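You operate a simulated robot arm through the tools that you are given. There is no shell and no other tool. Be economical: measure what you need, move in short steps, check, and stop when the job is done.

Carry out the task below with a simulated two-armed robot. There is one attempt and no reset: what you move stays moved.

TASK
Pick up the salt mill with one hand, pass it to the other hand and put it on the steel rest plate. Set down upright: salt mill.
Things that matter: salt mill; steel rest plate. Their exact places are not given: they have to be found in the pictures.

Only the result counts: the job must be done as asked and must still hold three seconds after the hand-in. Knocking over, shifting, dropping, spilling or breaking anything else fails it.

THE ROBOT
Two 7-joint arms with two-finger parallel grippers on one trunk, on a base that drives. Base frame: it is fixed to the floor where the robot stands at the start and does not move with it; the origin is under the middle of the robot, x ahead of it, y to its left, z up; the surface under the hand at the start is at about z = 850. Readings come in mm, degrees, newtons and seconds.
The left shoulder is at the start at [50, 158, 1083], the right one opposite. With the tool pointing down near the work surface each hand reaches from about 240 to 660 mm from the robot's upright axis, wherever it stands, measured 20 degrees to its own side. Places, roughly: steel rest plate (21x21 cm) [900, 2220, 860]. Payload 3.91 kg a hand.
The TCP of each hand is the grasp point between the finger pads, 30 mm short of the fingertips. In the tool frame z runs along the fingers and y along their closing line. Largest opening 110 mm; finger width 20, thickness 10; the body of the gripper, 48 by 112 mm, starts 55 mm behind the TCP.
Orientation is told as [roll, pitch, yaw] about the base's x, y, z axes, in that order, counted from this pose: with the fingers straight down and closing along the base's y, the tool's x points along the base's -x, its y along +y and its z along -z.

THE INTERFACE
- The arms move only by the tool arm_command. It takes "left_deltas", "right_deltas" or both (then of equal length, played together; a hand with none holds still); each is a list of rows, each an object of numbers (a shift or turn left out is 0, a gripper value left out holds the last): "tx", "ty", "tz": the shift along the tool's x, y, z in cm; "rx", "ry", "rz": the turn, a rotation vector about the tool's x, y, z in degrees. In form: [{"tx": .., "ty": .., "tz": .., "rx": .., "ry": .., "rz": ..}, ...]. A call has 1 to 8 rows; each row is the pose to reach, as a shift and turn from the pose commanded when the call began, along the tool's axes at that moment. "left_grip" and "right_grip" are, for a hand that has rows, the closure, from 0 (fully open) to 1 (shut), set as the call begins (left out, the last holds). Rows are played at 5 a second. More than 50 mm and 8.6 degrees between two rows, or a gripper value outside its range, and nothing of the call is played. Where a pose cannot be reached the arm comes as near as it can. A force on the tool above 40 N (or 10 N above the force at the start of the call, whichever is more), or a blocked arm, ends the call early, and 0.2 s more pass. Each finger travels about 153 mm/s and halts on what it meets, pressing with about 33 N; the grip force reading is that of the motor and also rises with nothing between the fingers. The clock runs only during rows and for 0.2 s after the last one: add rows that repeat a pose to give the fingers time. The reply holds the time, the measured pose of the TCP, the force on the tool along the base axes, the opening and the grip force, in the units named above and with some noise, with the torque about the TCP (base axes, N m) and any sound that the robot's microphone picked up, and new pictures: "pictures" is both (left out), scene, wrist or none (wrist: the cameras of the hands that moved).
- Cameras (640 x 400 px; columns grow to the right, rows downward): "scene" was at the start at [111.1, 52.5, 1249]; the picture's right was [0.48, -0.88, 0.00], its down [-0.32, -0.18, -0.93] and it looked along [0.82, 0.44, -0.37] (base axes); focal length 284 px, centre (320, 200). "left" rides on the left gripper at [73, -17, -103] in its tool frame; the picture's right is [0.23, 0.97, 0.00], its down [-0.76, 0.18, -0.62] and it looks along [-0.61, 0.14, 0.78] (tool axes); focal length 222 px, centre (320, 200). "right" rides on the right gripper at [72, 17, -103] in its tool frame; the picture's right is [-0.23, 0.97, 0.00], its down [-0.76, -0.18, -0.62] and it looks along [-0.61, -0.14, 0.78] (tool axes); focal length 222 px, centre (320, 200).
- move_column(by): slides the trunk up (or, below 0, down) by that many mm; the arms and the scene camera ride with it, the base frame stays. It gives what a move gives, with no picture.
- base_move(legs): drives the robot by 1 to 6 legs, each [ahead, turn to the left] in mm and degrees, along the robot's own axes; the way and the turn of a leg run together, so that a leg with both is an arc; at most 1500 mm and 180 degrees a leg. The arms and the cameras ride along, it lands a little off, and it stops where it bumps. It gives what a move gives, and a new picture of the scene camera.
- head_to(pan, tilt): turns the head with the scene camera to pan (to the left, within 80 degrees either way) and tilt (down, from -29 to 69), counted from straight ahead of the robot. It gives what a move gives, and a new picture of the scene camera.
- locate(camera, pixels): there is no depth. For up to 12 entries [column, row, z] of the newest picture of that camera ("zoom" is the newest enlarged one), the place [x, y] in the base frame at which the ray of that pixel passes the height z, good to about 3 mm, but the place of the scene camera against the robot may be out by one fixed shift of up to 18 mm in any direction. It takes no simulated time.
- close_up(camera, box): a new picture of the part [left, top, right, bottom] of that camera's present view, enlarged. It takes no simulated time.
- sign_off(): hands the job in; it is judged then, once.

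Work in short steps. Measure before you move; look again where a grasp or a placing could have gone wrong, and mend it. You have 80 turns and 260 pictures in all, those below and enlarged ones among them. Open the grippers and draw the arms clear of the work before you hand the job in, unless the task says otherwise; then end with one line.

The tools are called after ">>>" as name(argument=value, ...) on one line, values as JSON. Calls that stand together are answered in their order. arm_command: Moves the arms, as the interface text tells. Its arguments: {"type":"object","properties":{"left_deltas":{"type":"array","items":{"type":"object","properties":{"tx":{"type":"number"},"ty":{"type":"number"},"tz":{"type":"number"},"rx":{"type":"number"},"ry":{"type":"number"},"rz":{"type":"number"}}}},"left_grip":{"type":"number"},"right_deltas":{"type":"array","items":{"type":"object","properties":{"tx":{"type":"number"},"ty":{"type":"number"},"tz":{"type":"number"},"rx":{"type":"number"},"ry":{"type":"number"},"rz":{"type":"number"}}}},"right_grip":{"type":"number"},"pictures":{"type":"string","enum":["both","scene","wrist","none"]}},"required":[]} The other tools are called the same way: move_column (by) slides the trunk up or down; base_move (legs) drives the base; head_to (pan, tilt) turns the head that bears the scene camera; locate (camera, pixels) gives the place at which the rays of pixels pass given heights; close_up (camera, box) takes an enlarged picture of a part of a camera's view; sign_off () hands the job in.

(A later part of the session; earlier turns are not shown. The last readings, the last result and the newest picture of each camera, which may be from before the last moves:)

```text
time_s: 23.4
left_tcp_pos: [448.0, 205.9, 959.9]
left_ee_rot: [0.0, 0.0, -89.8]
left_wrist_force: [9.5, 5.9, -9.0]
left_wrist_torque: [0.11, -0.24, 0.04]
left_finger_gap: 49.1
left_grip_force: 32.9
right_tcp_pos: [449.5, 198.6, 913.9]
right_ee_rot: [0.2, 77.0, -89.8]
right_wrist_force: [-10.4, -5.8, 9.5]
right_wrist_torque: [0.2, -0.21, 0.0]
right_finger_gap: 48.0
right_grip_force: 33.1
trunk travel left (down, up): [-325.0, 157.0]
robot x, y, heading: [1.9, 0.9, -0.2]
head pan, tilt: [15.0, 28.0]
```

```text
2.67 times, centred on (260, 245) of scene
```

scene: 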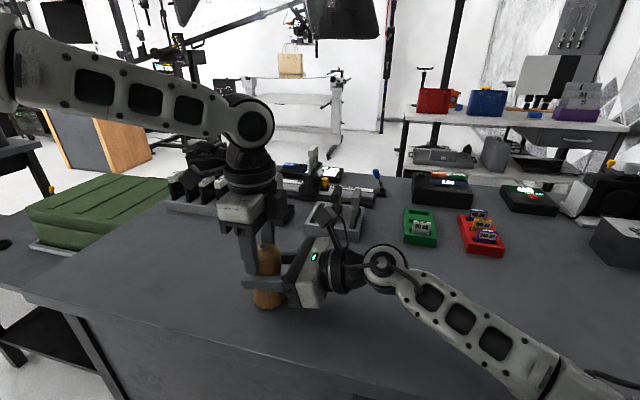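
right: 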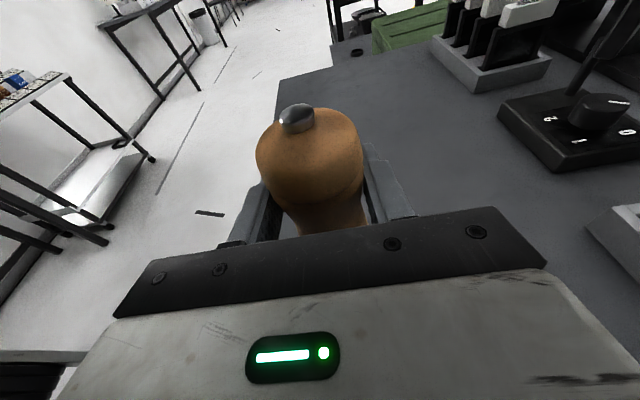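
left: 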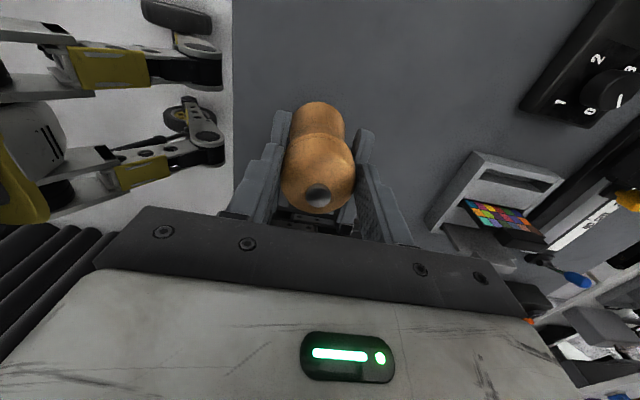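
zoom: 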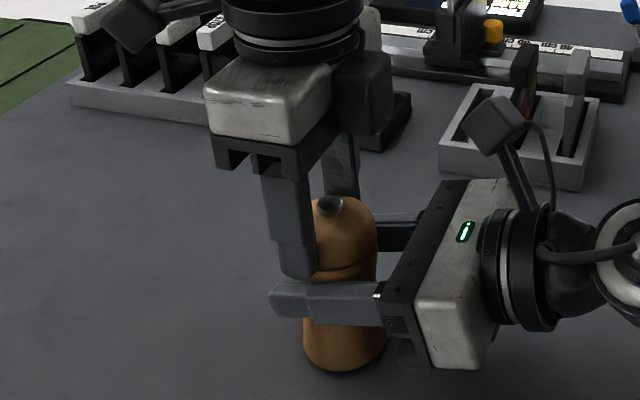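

Both hands hold it near the bench. I open the right hand.

>>> arm_command(right_deltas=[{}, {}, {}], right_grip=0, pictures="both")

>>> close_up(camera="scene", box=[180, 170, 340, 320])

```text
time_s: 24.2
left_tcp_pos: [448.6, 206.3, 962.4]
left_ee_rot: [0.0, 0.0, -90.0]
left_wrist_force: [0.2, 0.3, 0.6]
left_wrist_torque: [0.03, -0.01, 0.02]
left_finger_gap: 49.0
left_grip_force: 32.8
right_tcp_pos: [448.2, 198.6, 913.2]
right_ee_rot: [0.1, 77.0, -89.9]
right_wrist_force: [-0.3, 0.2, 0.1]
right_wrist_torque: [-0.01, -0.01, 0.0]
right_finger_gap: 109.8
right_grip_force: 0.0
trunk travel left (down, up): [-325.0, 157.0]
robot x, y, heading: [4.5, -0.6, 0.2]
head pan, tilt: [15.0, 28.0]
```

scene: 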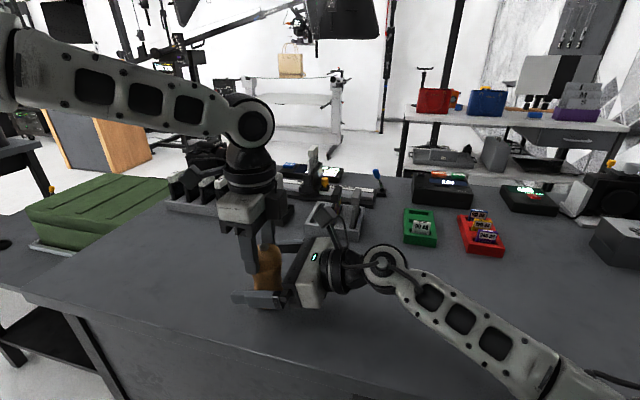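
right: 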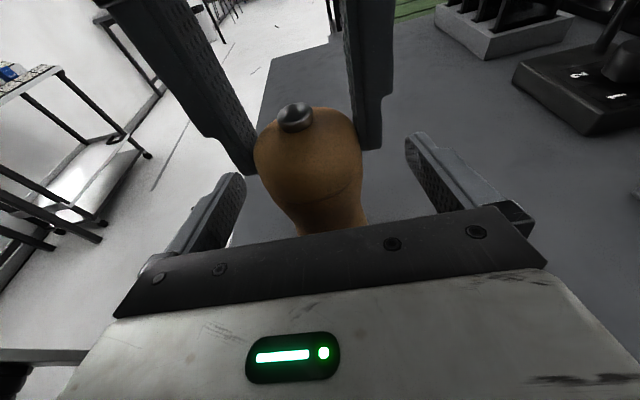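

```text
2.67 times, centred on (260, 245) of scene
```

zoom: 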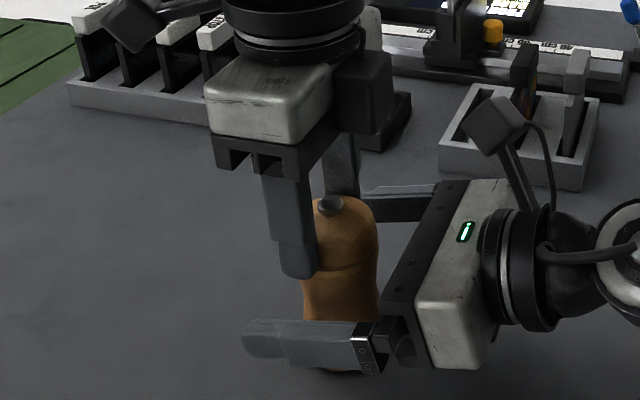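

The left hand holds the mill alone with no strain left. I draw the right hand back along its own axis.

>>> arm_command(right_deltas=[{"tz": -3}, {"tz": -7}, {"tz": -11}, {"tz": -15}, {"tz": -15, "tx": 4}, {"tz": -15, "tx": 8}], pictures="both")

>>> close_up(camera="scene", box=[180, 170, 340, 320])

>>> close_up(camera="right", box=[160, 0, 480, 200])

```text
time_s: 25.6
left_tcp_pos: [447.4, 207.2, 961.7]
left_ee_rot: [0.0, 0.1, -89.9]
left_wrist_force: [-0.1, -0.1, -0.2]
left_wrist_torque: [0.03, -0.01, 0.0]
left_finger_gap: 48.8
left_grip_force: 33.2
right_tcp_pos: [449.9, 69.4, 1025.7]
right_ee_rot: [0.1, 77.0, -89.8]
right_wrist_force: [0.1, 0.6, 0.0]
right_wrist_torque: [0.03, -0.01, -0.03]
right_finger_gap: 109.9
right_grip_force: 0.1
trunk travel left (down, up): [-325.0, 157.0]
robot x, y, heading: [-0.7, -5.8, -0.1]
head pan, tilt: [15.0, 28.0]
```

scene: 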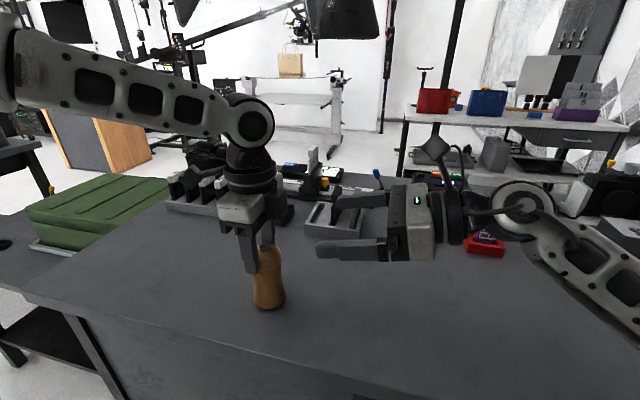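
right: 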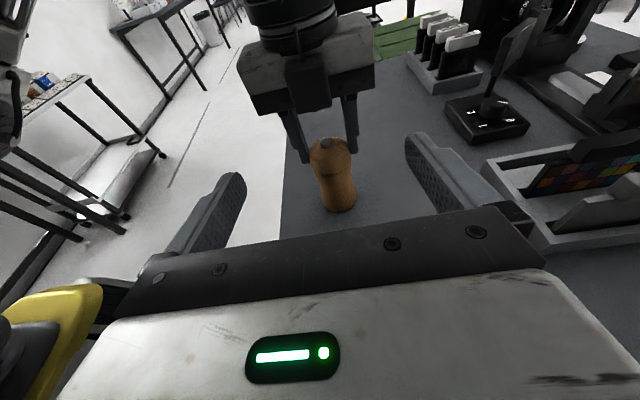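

```text
2.67 times, centred on (260, 245) of scene
```

zoom: 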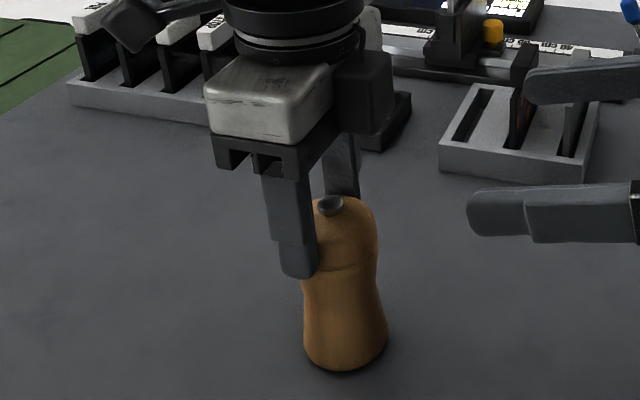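

```text
2.00 times, centred on (320, 100) of right
```

zoom: 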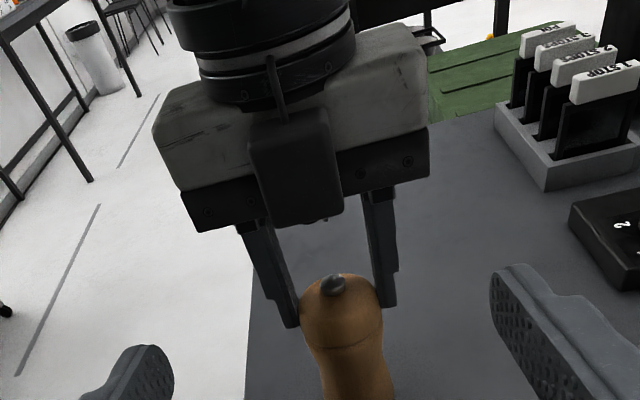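

The left grip only covers the upper part of the bulb. For safer transport I set the mill on the bench just below and regrip deeper; first I lower 6 mm and watch the force.

>>> arm_command(left_deltas=[{"tz": 0.2}, {"tz": 0.4}, {"tz": 0.6}, {"tz": 0.6}], pictures="none")

```text
time_s: 26.6
left_tcp_pos: [448.0, 205.2, 960.3]
left_ee_rot: [0.4, 0.0, -89.9]
left_wrist_force: [-2.4, 5.1, 21.3]
left_wrist_torque: [0.86, 0.03, 0.06]
left_finger_gap: 48.8
left_grip_force: 32.9
right_tcp_pos: [449.1, 69.4, 1027.2]
right_ee_rot: [0.6, 77.0, -89.2]
right_wrist_force: [0.9, -1.0, 0.7]
right_wrist_torque: [-0.04, 0.01, 0.01]
right_finger_gap: 109.9
right_grip_force: 0.0
trunk travel left (down, up): [-325.0, 157.0]
robot x, y, heading: [-2.7, -0.1, 0.1]
head pan, tilt: [15.0, 28.0]
```

Contact: 21 N, so the foot is on the bench. I ease off 3 mm and open the left hand.

>>> arm_command(left_deltas=[{"tz": -0.3}, {"tz": -0.3}], pictures="none")

>>> arm_command(left_deltas=[{}, {}, {}], left_grip=0, pictures="both")

>>> close_up(camera="left", box=[240, 80, 400, 230])

```text
time_s: 27.2
left_tcp_pos: [449.3, 204.7, 959.6]
left_ee_rot: [0.1, 0.1, -90.1]
left_wrist_force: [2.3, 1.0, 11.1]
left_wrist_torque: [0.37, -0.44, 0.01]
left_finger_gap: 48.8
left_grip_force: 32.8
right_tcp_pos: [449.6, 68.3, 1026.1]
right_ee_rot: [0.3, 76.9, -89.7]
right_wrist_force: [-0.7, -0.3, 0.6]
right_wrist_torque: [0.0, 0.02, 0.01]
right_finger_gap: 110.0
right_grip_force: 0.1
trunk travel left (down, up): [-325.0, 157.0]
robot x, y, heading: [-3.1, -2.7, -0.1]
head pan, tilt: [15.0, 28.0]
```

```text
time_s: 28.0
left_tcp_pos: [449.1, 205.9, 958.6]
left_ee_rot: [0.2, 0.0, -89.8]
left_wrist_force: [0.4, 0.8, 0.9]
left_wrist_torque: [0.04, 0.01, 0.03]
left_finger_gap: 110.0
left_grip_force: 0.0
right_tcp_pos: [449.6, 68.5, 1027.1]
right_ee_rot: [0.2, 77.0, -89.9]
right_wrist_force: [-0.5, -0.6, 1.3]
right_wrist_torque: [0.03, -0.03, 0.02]
right_finger_gap: 110.2
right_grip_force: 0.0
trunk travel left (down, up): [-325.0, 157.0]
robot x, y, heading: [-3.7, -0.0, 0.0]
head pan, tilt: [15.0, 28.0]
```

scene: 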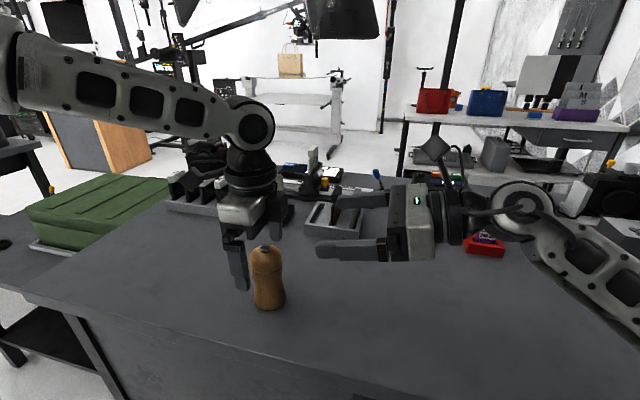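
left: 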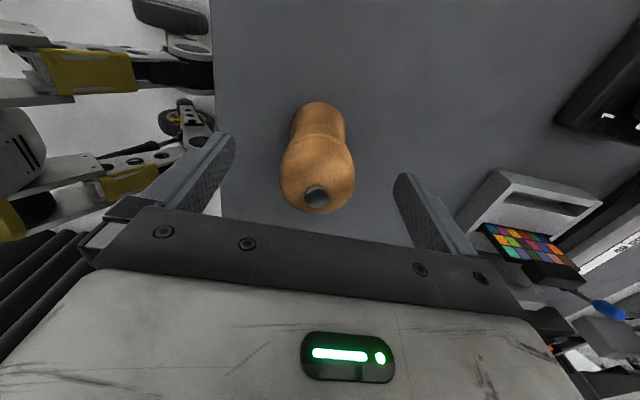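

```text
2.67 times, centred on (320, 155) of left
```

zoom: 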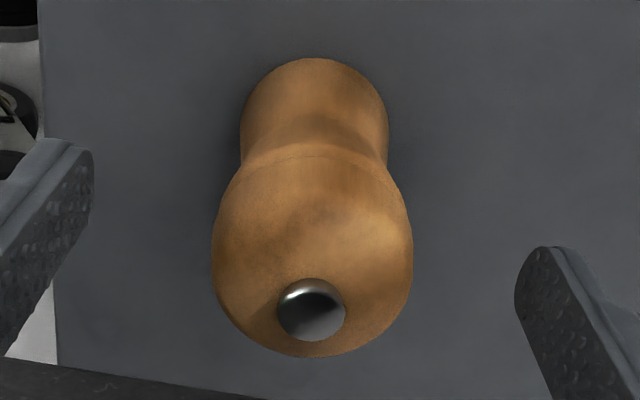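

The mill stands on the bench. I locate knob and foot to centre the new grip.

>>> locate(camera="left", pixels=[[316.5, 196, 953], [300, 130, 860], [346, 130, 860], [317, 102, 850], [281, 170, 925], [355, 170, 925]])

```text
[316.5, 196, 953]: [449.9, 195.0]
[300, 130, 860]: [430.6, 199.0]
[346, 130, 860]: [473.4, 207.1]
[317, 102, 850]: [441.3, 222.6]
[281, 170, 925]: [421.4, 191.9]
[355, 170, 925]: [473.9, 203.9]
```

Mill axis at about (448,197). I shift 8 mm in −y, go 21 mm lower and close again.

>>> arm_command(left_deltas=[{"tx": -0.8}, {"tx": -0.8, "tz": 1.0}, {"tx": -0.8, "tz": 2.1}, {"tx": -0.8, "tz": 2.1}], pictures="none")

>>> arm_command(left_deltas=[{}, {}, {}, {}], left_grip=1, pictures="wrist")

```text
time_s: 29.0
left_tcp_pos: [448.8, 198.4, 937.7]
left_ee_rot: [0.1, 0.0, -89.8]
left_wrist_force: [0.1, 0.5, -0.3]
left_wrist_torque: [0.03, 0.0, 0.0]
left_finger_gap: 109.9
left_grip_force: 0.1
right_tcp_pos: [450.0, 69.9, 1026.4]
right_ee_rot: [0.2, 77.0, -89.8]
right_wrist_force: [0.9, -0.4, -0.2]
right_wrist_torque: [-0.01, 0.01, -0.02]
right_finger_gap: 110.3
right_grip_force: 0.1
trunk travel left (down, up): [-325.0, 157.0]
robot x, y, heading: [1.0, -1.7, -0.3]
head pan, tilt: [15.0, 28.0]
```

```text
time_s: 30.0
left_tcp_pos: [448.5, 199.1, 937.6]
left_ee_rot: [0.0, 0.0, -89.8]
left_wrist_force: [1.5, -0.1, 0.9]
left_wrist_torque: [0.01, -0.02, 0.0]
left_finger_gap: 50.0
left_grip_force: 32.9
right_tcp_pos: [450.4, 70.0, 1025.7]
right_ee_rot: [0.0, 77.0, -89.8]
right_wrist_force: [-0.6, 0.7, 0.2]
right_wrist_torque: [0.0, -0.01, -0.01]
right_finger_gap: 109.9
right_grip_force: 0.1
trunk travel left (down, up): [-325.0, 157.0]
robot x, y, heading: [-0.9, -3.5, -0.0]
head pan, tilt: [15.0, 28.0]
```

left: 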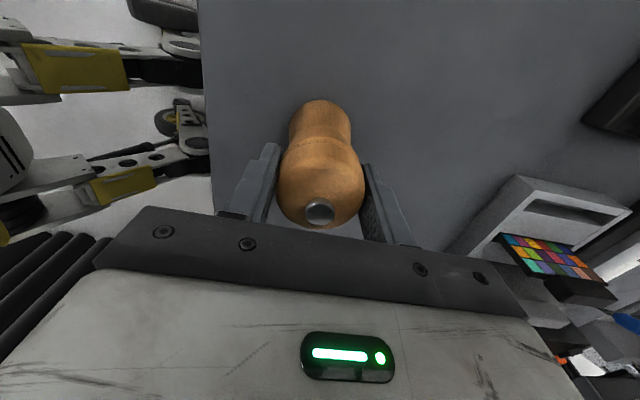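

Firm deeper grip (50 mm, 33 N), foot about 88 mm below the TCP. I lift slowly, and bring the right hand up too.

>>> arm_command(left_deltas=[{"tz": -1}, {"tz": -3}, {"tz": -6}, {"tz": -9}, {"tz": -12}, {"tz": -15}, {"tz": -17}, {"tz": -17}], right_deltas=[{"tx": 1, "tz": -1}, {"tx": 2, "tz": -2}, {"tx": 3, "tz": -3}, {"tx": 4, "tz": -4}, {"tx": 5, "tz": -5}, {"tx": 6, "tz": -6}, {"tx": 7, "tz": -7}, {"tx": 8, "tz": -8}], pictures="wrist")

>>> head_to(pan=70, tilt=25)

```text
time_s: 31.8
left_tcp_pos: [448.7, 200.2, 1108.8]
left_ee_rot: [0.0, 0.0, -90.0]
left_wrist_force: [-0.2, -0.5, -0.9]
left_wrist_torque: [0.02, 0.01, 0.01]
left_finger_gap: 50.3
left_grip_force: 33.5
right_tcp_pos: [448.7, 8.9, 1121.6]
right_ee_rot: [0.0, 77.0, -90.0]
right_wrist_force: [-0.3, 0.0, -0.5]
right_wrist_torque: [0.01, 0.02, 0.02]
right_finger_gap: 110.0
right_grip_force: 0.1
trunk travel left (down, up): [-325.0, 157.0]
robot x, y, heading: [0.5, -2.4, -0.0]
head pan, tilt: [15.0, 28.0]
```

right: 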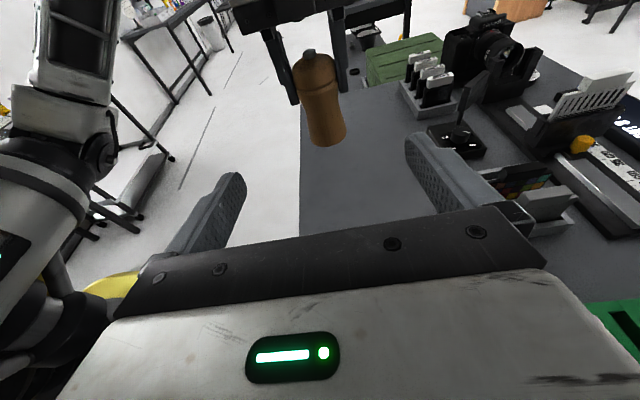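
left: 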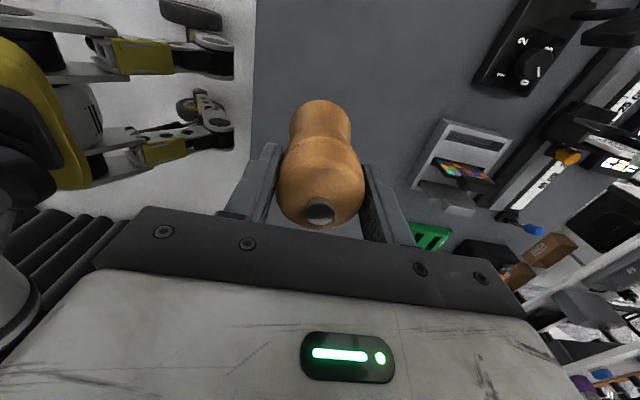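

```text
time_s: 33.1
left_tcp_pos: [448.3, 198.3, 1107.3]
left_ee_rot: [0.0, 0.0, -89.9]
left_wrist_force: [-1.0, -0.3, -1.3]
left_wrist_torque: [0.0, 0.01, -0.02]
left_finger_gap: 50.3
left_grip_force: 33.1
right_tcp_pos: [449.3, 9.6, 1120.1]
right_ee_rot: [0.1, 77.0, -89.8]
right_wrist_force: [-0.3, -0.4, 0.2]
right_wrist_torque: [0.0, -0.03, 0.02]
right_finger_gap: 110.0
right_grip_force: 0.0
trunk travel left (down, up): [-325.0, 157.0]
robot x, y, heading: [2.2, -0.1, -0.0]
head pan, tilt: [70.0, 25.0]
```

scene: 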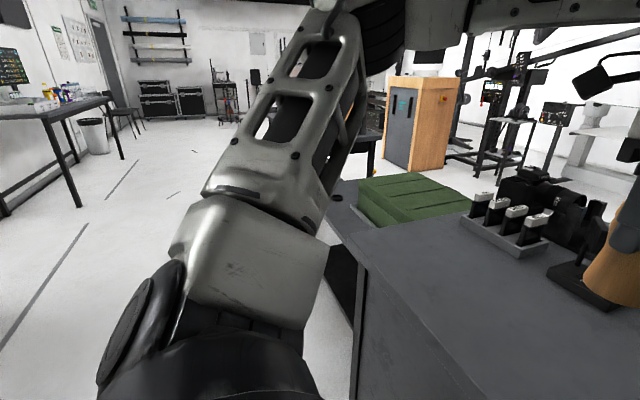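

I measure the bench's edge in this view to plan the drive.

>>> locate(camera="scene", pixels=[[484, 398, 850], [400, 300, 850], [362, 258, 850], [330, 180, 850], [360, 182, 900], [405, 228, 850], [330, 215, 850]])

>>> head_to(pan=80, tilt=45)

```text
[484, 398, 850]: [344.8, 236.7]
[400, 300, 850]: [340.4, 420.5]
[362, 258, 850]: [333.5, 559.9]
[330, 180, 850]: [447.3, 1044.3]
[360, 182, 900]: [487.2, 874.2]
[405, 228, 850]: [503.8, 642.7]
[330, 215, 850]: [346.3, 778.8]
```

```text
time_s: 33.9
left_tcp_pos: [448.8, 199.0, 1107.4]
left_ee_rot: [0.0, -0.1, -89.9]
left_wrist_force: [-0.2, 0.1, -0.8]
left_wrist_torque: [0.0, -0.03, -0.03]
left_finger_gap: 50.2
left_grip_force: 32.8
right_tcp_pos: [448.3, 9.8, 1120.9]
right_ee_rot: [0.1, 77.0, -89.8]
right_wrist_force: [0.3, 0.3, 0.2]
right_wrist_torque: [-0.03, -0.01, -0.02]
right_finger_gap: 110.1
right_grip_force: 0.1
trunk travel left (down, up): [-325.0, 157.0]
robot x, y, heading: [1.4, 4.4, -0.1]
head pan, tilt: [80.0, 45.0]
```

scene: 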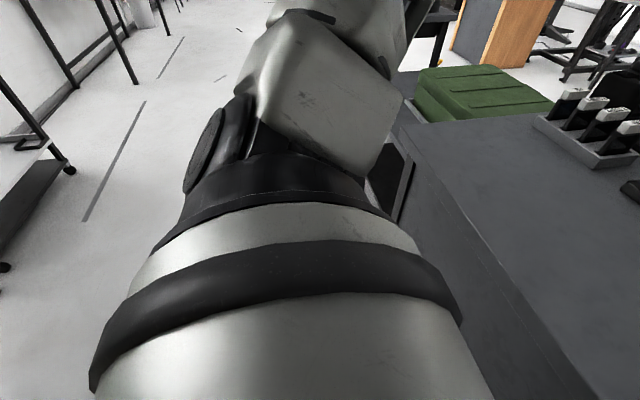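

The bench front edge is at x about 340. I back off 250 mm and turn left 90° toward the target table, then look.

>>> base_move(legs=[[-250, 0], [0, 90]])

>>> head_to(pan=-15, tilt=18)

```text
time_s: 39.5
left_tcp_pos: [-447.4, 449.6, 1107.6]
left_ee_rot: [0.0, 0.0, -0.4]
left_wrist_force: [0.6, -0.5, -0.9]
left_wrist_torque: [0.01, -0.02, -0.01]
left_finger_gap: 50.0
left_grip_force: 33.2
right_tcp_pos: [-257.8, 449.6, 1120.4]
right_ee_rot: [0.2, 77.0, -0.4]
right_wrist_force: [0.5, 0.5, 0.1]
right_wrist_torque: [0.03, -0.05, 0.0]
right_finger_gap: 110.2
right_grip_force: 0.1
trunk travel left (down, up): [-325.0, 157.0]
robot x, y, heading: [-251.6, -1.3, 89.6]
head pan, tilt: [80.0, 45.0]
```

scene: 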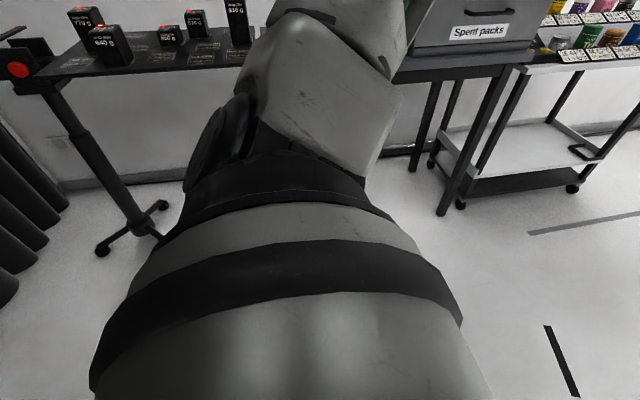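

```text
time_s: 41.2
left_tcp_pos: [-447.6, 449.9, 1107.9]
left_ee_rot: [0.1, 0.0, -0.3]
left_wrist_force: [0.5, 0.9, -1.8]
left_wrist_torque: [0.01, -0.04, -0.01]
left_finger_gap: 50.6
left_grip_force: 33.2
right_tcp_pos: [-257.3, 447.7, 1120.0]
right_ee_rot: [0.0, 77.0, -0.5]
right_wrist_force: [0.8, -0.4, 0.9]
right_wrist_torque: [-0.02, 0.06, -0.01]
right_finger_gap: 109.8
right_grip_force: 0.1
trunk travel left (down, up): [-325.0, 157.0]
robot x, y, heading: [-253.3, -1.8, 89.6]
head pan, tilt: [-15.0, 18.0]
```

scene: 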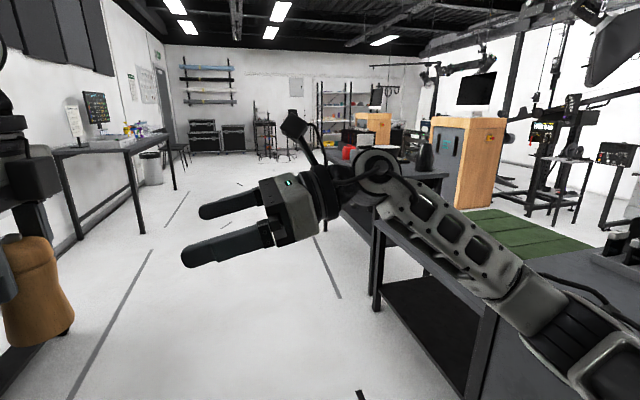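

The mill is still firmly held. The aisle ahead is free, so I drive 1500 mm ahead and look right toward the target table.

>>> base_move(legs=[[1500, 0]])

>>> head_to(pan=-62, tilt=22)

```text
time_s: 48.6
left_tcp_pos: [-424.8, 1941.9, 1108.5]
left_ee_rot: [0.1, 0.1, -0.8]
left_wrist_force: [-0.3, 0.2, -0.3]
left_wrist_torque: [-0.03, -0.03, -0.01]
left_finger_gap: 50.1
left_grip_force: 33.1
right_tcp_pos: [-235.7, 1939.8, 1120.6]
right_ee_rot: [0.1, 77.1, -0.8]
right_wrist_force: [0.2, 1.0, 0.5]
right_wrist_torque: [-0.02, 0.02, -0.01]
right_finger_gap: 110.0
right_grip_force: 0.1
trunk travel left (down, up): [-325.0, 157.0]
robot x, y, heading: [-236.5, 1494.0, 89.0]
head pan, tilt: [-15.0, 18.0]
```

scene: 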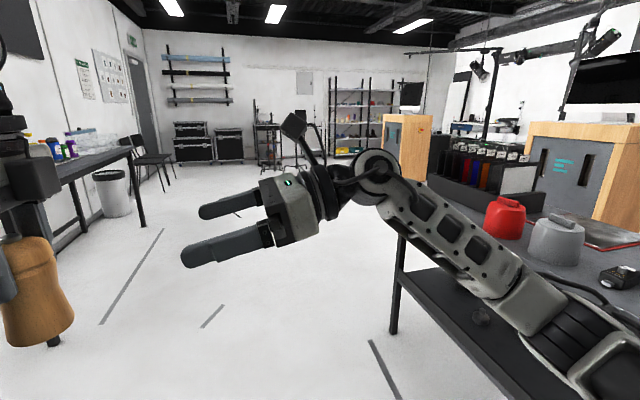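

```text
time_s: 49.8
left_tcp_pos: [-426.9, 1942.1, 1108.3]
left_ee_rot: [0.0, 0.0, -0.8]
left_wrist_force: [0.6, 0.8, -1.0]
left_wrist_torque: [0.01, 0.03, -0.01]
left_finger_gap: 50.3
left_grip_force: 32.6
right_tcp_pos: [-236.6, 1940.0, 1120.5]
right_ee_rot: [0.1, 77.1, -0.8]
right_wrist_force: [-0.3, 0.3, 0.0]
right_wrist_torque: [-0.01, -0.01, -0.02]
right_finger_gap: 110.0
right_grip_force: 0.0
trunk travel left (down, up): [-325.0, 157.0]
robot x, y, heading: [-233.2, 1488.6, 89.2]
head pan, tilt: [-62.0, 22.0]
```

scene: 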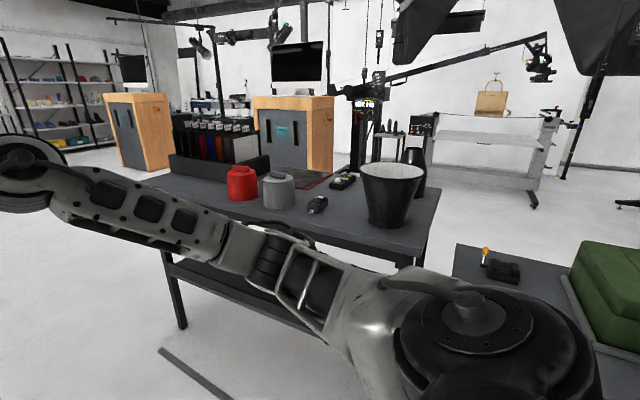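

The target table has a red pot, a grey pot, a bucket and something flat near (315,182). I enlarge that and locate pixels.

>>> close_up(camera="scene", box=[180, 130, 460, 260])

>>> locate(camera="scene", pixels=[[240, 198, 850], [278, 205, 850], [310, 180, 855], [316, 210, 850], [388, 225, 850], [430, 235, 850], [340, 235, 850], [345, 185, 850]])

```text
2.29 times, centred on (320, 195) of scene
```

zoom: 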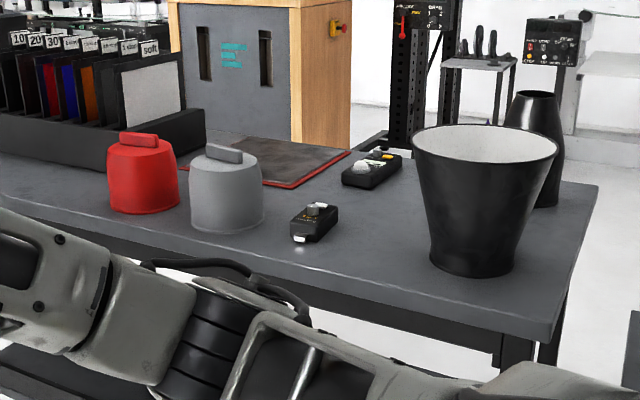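

```text
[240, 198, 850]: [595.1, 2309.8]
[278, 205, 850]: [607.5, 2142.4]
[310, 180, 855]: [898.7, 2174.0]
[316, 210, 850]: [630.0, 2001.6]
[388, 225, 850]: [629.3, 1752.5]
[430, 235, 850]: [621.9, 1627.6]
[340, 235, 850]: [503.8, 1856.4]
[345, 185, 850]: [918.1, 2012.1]
```

The flat dark plate with a red rim near (310,180) matches the rough place. I measure the table's edges and the plate's corners.

>>> locate(camera="zoom", pixels=[[598, 186, 850], [548, 335, 850], [200, 255, 850], [345, 148, 860], [285, 187, 860], [185, 165, 860], [225, 130, 860], [290, 145, 860], [395, 160, 850], [472, 275, 850], [232, 232, 850], [145, 212, 850]])

>>> close_up(camera="scene", box=[240, 150, 360, 220])

```text
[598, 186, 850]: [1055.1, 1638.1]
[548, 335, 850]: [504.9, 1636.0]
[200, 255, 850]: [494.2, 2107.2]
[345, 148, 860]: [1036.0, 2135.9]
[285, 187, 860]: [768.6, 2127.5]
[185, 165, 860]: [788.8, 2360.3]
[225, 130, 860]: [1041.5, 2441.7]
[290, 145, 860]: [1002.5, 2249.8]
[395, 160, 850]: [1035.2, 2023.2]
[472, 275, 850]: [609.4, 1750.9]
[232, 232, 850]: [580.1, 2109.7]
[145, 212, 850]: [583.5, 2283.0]
```

```text
5.33 times, centred on (300, 185) of scene
```

zoom: 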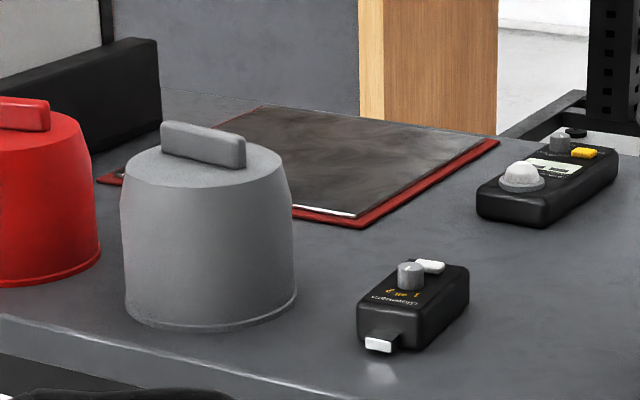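

Table spans x 500–1055, the plate about x 790–1010, y 2125–2340, with the pots (near x 610) in front. I drive to y≈1990 and turn to face the table, staying well back, then inspect my base's clearance.

>>> base_move(legs=[[505, 0], [0, -89]])

>>> head_to(pan=0, tilt=60)

>>> head_to(pan=10, tilt=28)

```text
time_s: 56.5
left_tcp_pos: [218.4, 2217.2, 1108.7]
left_ee_rot: [0.0, -0.1, -88.6]
left_wrist_force: [1.1, 0.0, -1.1]
left_wrist_torque: [-0.01, -0.02, 0.03]
left_finger_gap: 50.1
left_grip_force: 33.1
right_tcp_pos: [223.0, 2027.9, 1121.5]
right_ee_rot: [0.0, 77.0, -88.4]
right_wrist_force: [0.2, 0.7, -0.6]
right_wrist_torque: [0.04, 0.0, -0.02]
right_finger_gap: 110.3
right_grip_force: 0.0
trunk travel left (down, up): [-325.0, 157.0]
robot x, y, heading: [-225.7, 2008.8, 1.1]
head pan, tilt: [-62.0, 22.0]
```

scene: 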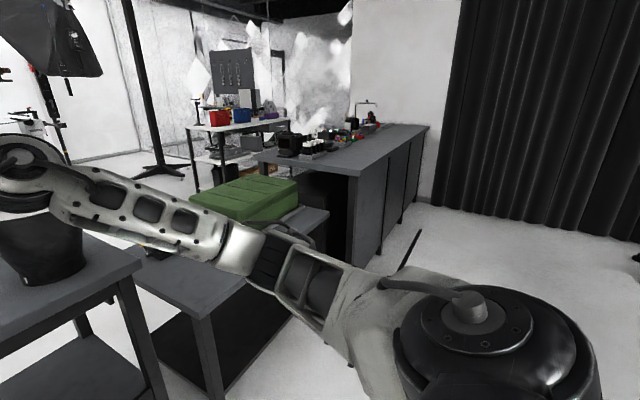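

```text
time_s: 57.9
left_tcp_pos: [217.3, 2218.1, 1107.9]
left_ee_rot: [-0.1, 0.0, -88.5]
left_wrist_force: [-0.6, -1.0, -1.0]
left_wrist_torque: [0.01, -0.02, -0.03]
left_finger_gap: 50.3
left_grip_force: 33.1
right_tcp_pos: [222.5, 2027.6, 1121.8]
right_ee_rot: [0.1, 77.1, -88.4]
right_wrist_force: [0.2, -0.6, -0.5]
right_wrist_torque: [0.0, -0.03, 0.0]
right_finger_gap: 110.0
right_grip_force: 0.0
trunk travel left (down, up): [-325.0, 157.0]
robot x, y, heading: [-223.1, 2005.2, 1.7]
head pan, tilt: [0.0, 60.0]
```

scene: 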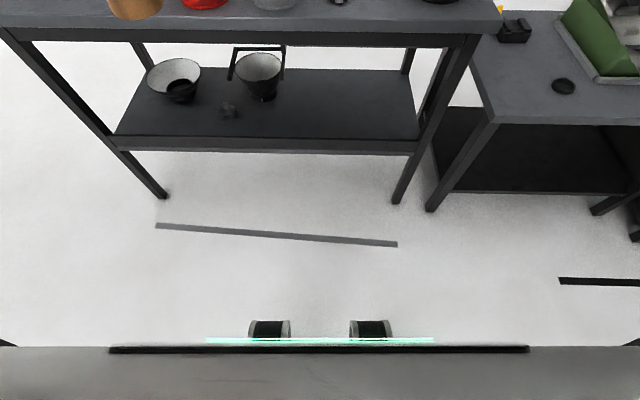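

```text
time_s: 58.8
left_tcp_pos: [217.5, 2217.0, 1108.7]
left_ee_rot: [-0.1, 0.0, -88.5]
left_wrist_force: [-0.4, 0.3, -1.5]
left_wrist_torque: [-0.03, 0.03, -0.01]
left_finger_gap: 50.3
left_grip_force: 32.4
right_tcp_pos: [222.7, 2027.5, 1120.7]
right_ee_rot: [0.1, 76.9, -88.4]
right_wrist_force: [-0.4, -0.4, 0.0]
right_wrist_torque: [-0.04, 0.01, -0.01]
right_finger_gap: 109.8
right_grip_force: 0.1
trunk travel left (down, up): [-325.0, 157.0]
robot x, y, heading: [-228.8, 2006.8, 1.5]
head pan, tilt: [10.0, 28.0]
```

scene: 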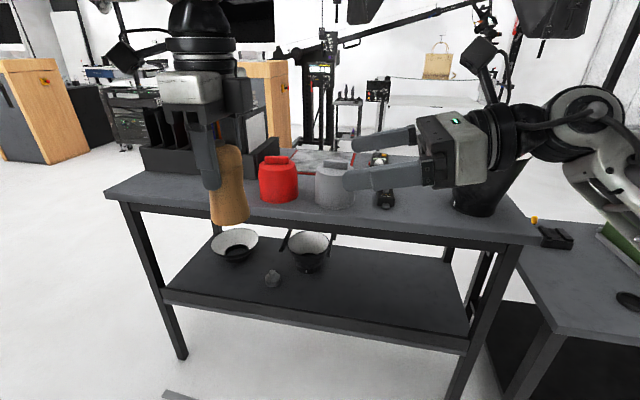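

The base front lies about 240 mm from the axis, so I can stop at x≈215. First I raise the trunk 150 mm and pull the right hand back, to clear the pots and the bucket.

>>> move_column(by=150)

>>> arm_command(right_deltas=[{"ty": -4}, {"ty": -8}, {"ty": -12}, {"ty": -15}, {"ty": -15}], pictures="none")

>>> base_move(legs=[[300, -1.5]])

```text
time_s: 60.6
left_tcp_pos: [218.1, 2217.3, 1257.2]
left_ee_rot: [0.0, 0.1, -88.6]
left_wrist_force: [-0.7, 0.6, -1.7]
left_wrist_torque: [0.0, 0.05, -0.02]
left_finger_gap: 50.0
left_grip_force: 32.5
right_tcp_pos: [222.7, 2027.3, 1270.3]
right_ee_rot: [0.1, 77.0, -88.4]
right_wrist_force: [-0.7, 0.2, -1.0]
right_wrist_torque: [-0.01, 0.02, 0.04]
right_finger_gap: 110.0
right_grip_force: 0.1
trunk travel left (down, up): [-475.0, 7.0]
robot x, y, heading: [-225.8, 2005.7, 1.5]
head pan, tilt: [10.0, 28.0]
```

```text
time_s: 61.8
left_tcp_pos: [218.3, 2218.8, 1258.2]
left_ee_rot: [0.0, 0.0, -88.5]
left_wrist_force: [-0.2, -0.5, -2.2]
left_wrist_torque: [0.02, 0.0, 0.01]
left_finger_gap: 50.6
left_grip_force: 33.3
right_tcp_pos: [71.1, 2021.6, 1271.1]
right_ee_rot: [-0.1, 77.0, -88.5]
right_wrist_force: [-0.2, 0.1, -0.5]
right_wrist_torque: [-0.01, 0.01, 0.01]
right_finger_gap: 109.9
right_grip_force: 0.0
trunk travel left (down, up): [-475.0, 7.0]
robot x, y, heading: [-230.5, 2005.6, 1.3]
head pan, tilt: [10.0, 28.0]
```

```text
time_s: 63.8
left_tcp_pos: [526.9, 2206.1, 1257.8]
left_ee_rot: [-0.2, 0.0, -90.2]
left_wrist_force: [0.1, 0.4, -1.2]
left_wrist_torque: [0.0, 0.0, 0.05]
left_finger_gap: 50.0
left_grip_force: 32.7
right_tcp_pos: [374.4, 2015.8, 1270.0]
right_ee_rot: [0.1, 77.0, -90.2]
right_wrist_force: [0.4, 0.5, 0.5]
right_wrist_torque: [-0.01, -0.01, -0.01]
right_finger_gap: 110.0
right_grip_force: 0.0
trunk travel left (down, up): [-475.0, 7.0]
robot x, y, heading: [80.5, 2013.9, -0.2]
head pan, tilt: [10.0, 28.0]
```

scene: 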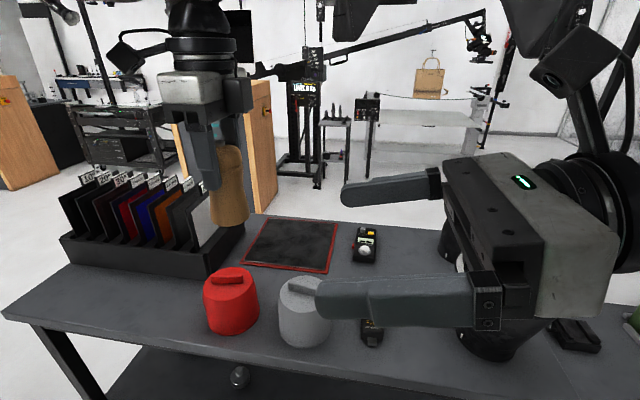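

Good view: plate corners at about (258,218), (338,222), (327,273), (243,265). I locate them and enlarge.

>>> locate(camera="scene", pixels=[[258, 218, 858], [338, 222, 858], [327, 273, 858], [243, 265, 858], [231, 330, 850], [305, 345, 850], [231, 277, 950], [305, 286, 950], [364, 252, 870], [240, 225, 950], [210, 275, 880]])

>>> close_up(camera="scene", box=[190, 190, 390, 350])

```text
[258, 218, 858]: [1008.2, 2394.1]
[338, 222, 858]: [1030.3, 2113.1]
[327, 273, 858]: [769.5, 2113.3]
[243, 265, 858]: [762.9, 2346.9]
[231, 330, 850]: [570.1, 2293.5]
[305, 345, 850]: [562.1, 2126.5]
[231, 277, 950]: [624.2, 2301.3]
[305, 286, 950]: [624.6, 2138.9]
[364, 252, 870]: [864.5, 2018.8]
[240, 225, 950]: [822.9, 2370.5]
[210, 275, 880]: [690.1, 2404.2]
```

```text
2.50 times, centred on (290, 270) of scene
```

zoom: 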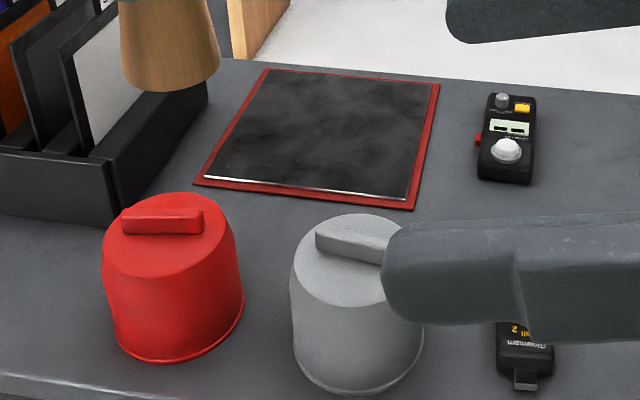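

Steel area is about x 790–1020, y 2130–2345, pots' tops about z 955 at x 560–665. I drive the last 145 mm to the table.

>>> base_move(legs=[[145, 0]])

>>> head_to(pan=15, tilt=38)

```text
time_s: 65.2
left_tcp_pos: [671.2, 2206.5, 1258.7]
left_ee_rot: [-0.1, 0.0, -90.3]
left_wrist_force: [0.3, 0.1, -1.5]
left_wrist_torque: [-0.03, 0.03, -0.01]
left_finger_gap: 50.2
left_grip_force: 32.8
right_tcp_pos: [518.9, 2015.5, 1269.9]
right_ee_rot: [0.0, 77.0, -90.3]
right_wrist_force: [0.2, 0.9, -0.3]
right_wrist_torque: [0.0, 0.03, 0.04]
right_finger_gap: 110.0
right_grip_force: 0.1
trunk travel left (down, up): [-475.0, 7.0]
robot x, y, heading: [220.2, 2011.8, -0.1]
head pan, tilt: [10.0, 28.0]
```

scene: 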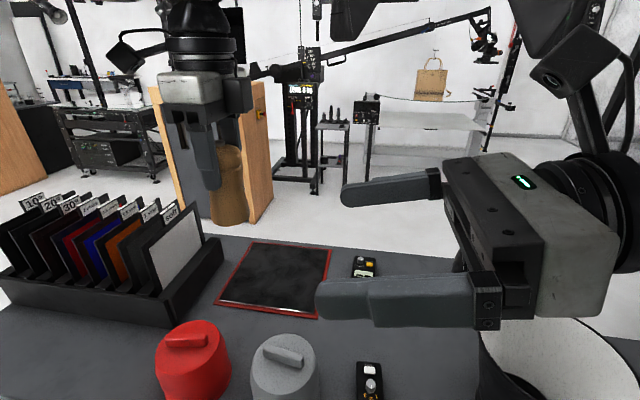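

```text
time_s: 65.9
left_tcp_pos: [671.3, 2206.0, 1258.6]
left_ee_rot: [0.2, 0.0, -90.3]
left_wrist_force: [0.8, 0.8, -1.4]
left_wrist_torque: [0.01, -0.02, -0.02]
left_finger_gap: 50.4
left_grip_force: 32.8
right_tcp_pos: [516.6, 2014.7, 1270.0]
right_ee_rot: [0.2, 77.0, -90.0]
right_wrist_force: [0.3, -0.4, -0.2]
right_wrist_torque: [0.02, -0.03, -0.01]
right_finger_gap: 110.0
right_grip_force: 0.0
trunk travel left (down, up): [-475.0, 7.0]
robot x, y, heading: [223.4, 2005.8, -0.2]
head pan, tilt: [15.0, 38.0]
```

scene: 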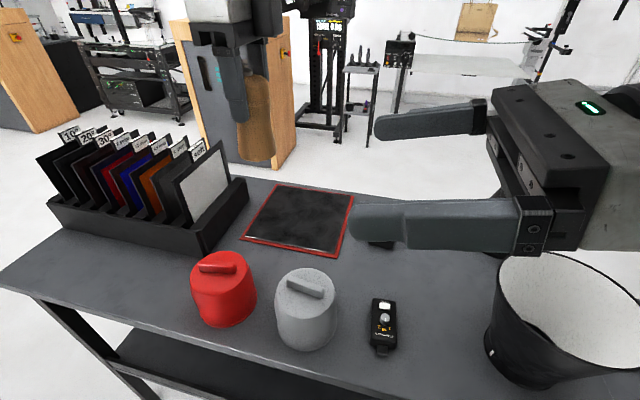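

I locate the plate corners from here and extend the left hand ahead by 190 mm at the present height.

>>> locate(camera="scene", pixels=[[248, 238, 860], [337, 251, 860], [350, 196, 860], [277, 186, 860]])

>>> arm_command(left_deltas=[{"ty": 3.8}, {"ty": 7.6}, {"ty": 11.4}, {"ty": 15.2}, {"ty": 19}, {"ty": 19}])

```text
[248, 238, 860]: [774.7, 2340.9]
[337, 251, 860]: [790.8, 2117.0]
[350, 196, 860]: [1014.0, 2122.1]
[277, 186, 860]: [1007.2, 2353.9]
```

```text
time_s: 67.3
left_tcp_pos: [760.1, 2253.7, 1226.4]
left_ee_rot: [0.1, 0.0, -90.4]
left_wrist_force: [0.1, 0.4, -1.3]
left_wrist_torque: [0.02, 0.0, -0.01]
left_finger_gap: 50.4
left_grip_force: 33.1
left hand out of reach, approached as far as the arm can: row 2, 3, 4, 5, 6
right_tcp_pos: [519.4, 2015.5, 1269.4]
right_ee_rot: [0.2, 77.0, -90.1]
right_wrist_force: [-0.5, 0.1, -1.9]
right_wrist_torque: [-0.04, 0.01, -0.02]
right_finger_gap: 109.9
right_grip_force: 0.0
trunk travel left (down, up): [-475.0, 7.0]
robot x, y, heading: [223.3, 2010.9, -0.3]
head pan, tilt: [15.0, 38.0]
```

scene: 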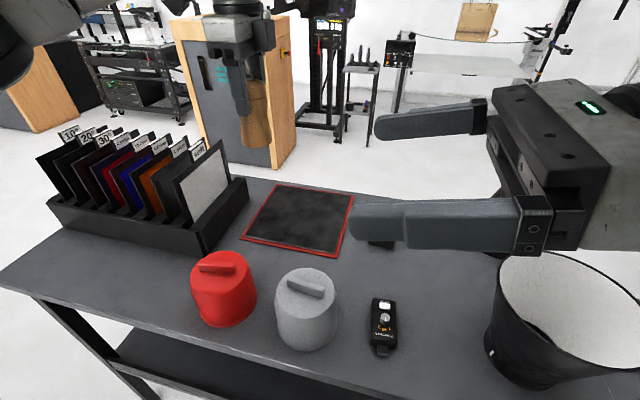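
left: 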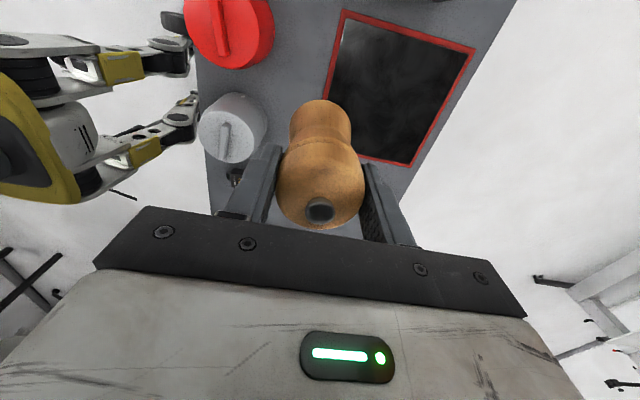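

At that height the arm cannot stretch so far; lower down it reaches farther. I lower by 150 mm with less extension and read where it ends up.

>>> arm_command(left_deltas=[{"ty": -1, "tz": 3.5}, {"ty": -2, "tz": 7}, {"ty": -3, "tz": 10.5}, {"ty": -4, "tz": 14}, {"ty": -4, "tz": 15}, {"ty": -4, "tz": 15}])

```text
time_s: 68.7
left_tcp_pos: [723.0, 2254.9, 1073.0]
left_ee_rot: [0.0, 0.0, -90.4]
left_wrist_force: [1.0, -0.6, -1.8]
left_wrist_torque: [-0.03, -0.01, 0.0]
left_finger_gap: 50.0
left_grip_force: 33.0
right_tcp_pos: [518.4, 2015.1, 1270.4]
right_ee_rot: [0.2, 77.1, -90.1]
right_wrist_force: [0.4, -0.2, 0.0]
right_wrist_torque: [0.02, -0.02, 0.0]
right_finger_gap: 109.8
right_grip_force: 0.2
trunk travel left (down, up): [-475.0, 7.0]
robot x, y, heading: [221.2, 2002.9, -0.2]
head pan, tilt: [15.0, 38.0]
```

scene: 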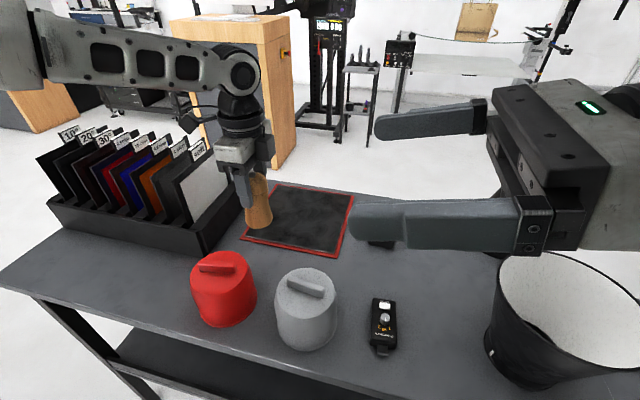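
left: 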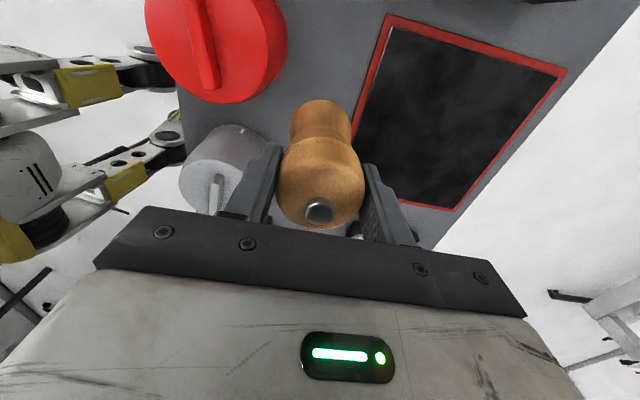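

Now at (723,2255,1073) and tracking. I extend to about (850,2225) at this height.

>>> arm_command(left_deltas=[{"ty": 2, "tx": -1.5}, {"ty": 5, "tx": -3}, {"ty": 9, "tx": -3}, {"ty": 12.7, "tx": -3}, {"ty": 12.7, "tx": -3}])

```text
time_s: 69.9
left_tcp_pos: [771.6, 2255.9, 1086.2]
left_ee_rot: [0.1, 0.0, -90.3]
left_wrist_force: [0.3, 0.5, -1.2]
left_wrist_torque: [0.01, 0.01, -0.01]
left_finger_gap: 50.5
left_grip_force: 32.6
left hand out of reach, approached as far as the arm can: row 2, 3, 4, 5
right_tcp_pos: [518.7, 2013.3, 1270.5]
right_ee_rot: [0.2, 77.0, -90.1]
right_wrist_force: [0.5, -0.3, 0.0]
right_wrist_torque: [0.01, 0.01, 0.02]
right_finger_gap: 109.8
right_grip_force: 0.0
trunk travel left (down, up): [-475.0, 7.0]
robot x, y, heading: [219.6, 2010.1, -0.5]
head pan, tilt: [15.0, 38.0]
```

scene: 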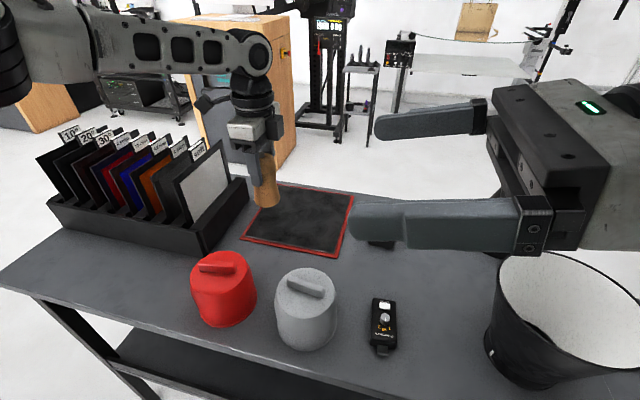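
left: 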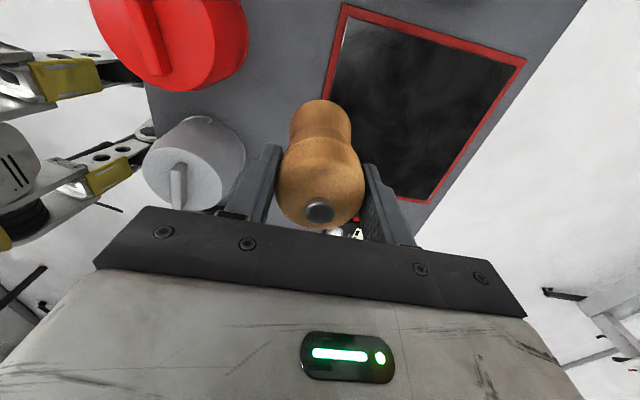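

Stopped short again at radius ~604. The spec says 660 with the hand lower relative to the shoulder, so I go down 45 mm more and extend again toward (830,2235).

>>> arm_command(left_deltas=[{"tz": 2.5}, {"tz": 5}, {"tz": 6, "ty": 1.5, "tx": -0.5}, {"tz": 6, "ty": 3, "tx": -1}, {"tz": 6, "ty": 4.5, "tx": -1.5}, {"tz": 6, "ty": 6, "tx": -2}, {"tz": 6, "ty": 6, "tx": -2}], pictures="scene")

```text
time_s: 71.5
left_tcp_pos: [764.1, 2263.5, 1048.6]
left_ee_rot: [0.0, 0.1, -90.3]
left_wrist_force: [-0.4, 0.1, -2.0]
left_wrist_torque: [0.02, 0.01, 0.0]
left_finger_gap: 50.3
left_grip_force: 32.4
left hand out of reach, approached as far as the arm can: row 1, 2, 3, 4, 5, 6, 7
right_tcp_pos: [516.9, 2015.4, 1270.0]
right_ee_rot: [0.2, 77.0, -90.0]
right_wrist_force: [0.9, 0.2, 0.7]
right_wrist_torque: [-0.01, 0.0, -0.03]
right_finger_gap: 110.1
right_grip_force: 0.1
trunk travel left (down, up): [-475.0, 7.0]
robot x, y, heading: [223.4, 2005.9, -0.2]
head pan, tilt: [15.0, 38.0]
```

scene: 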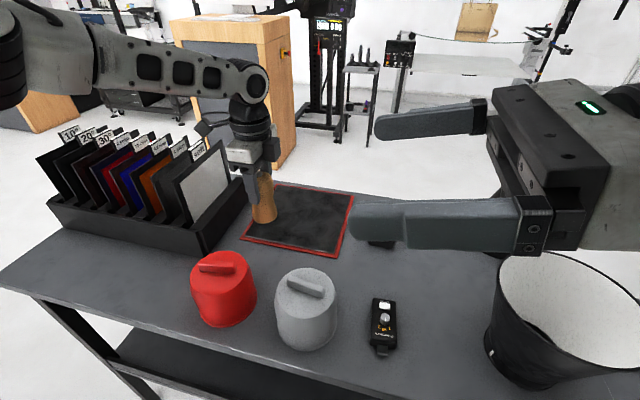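

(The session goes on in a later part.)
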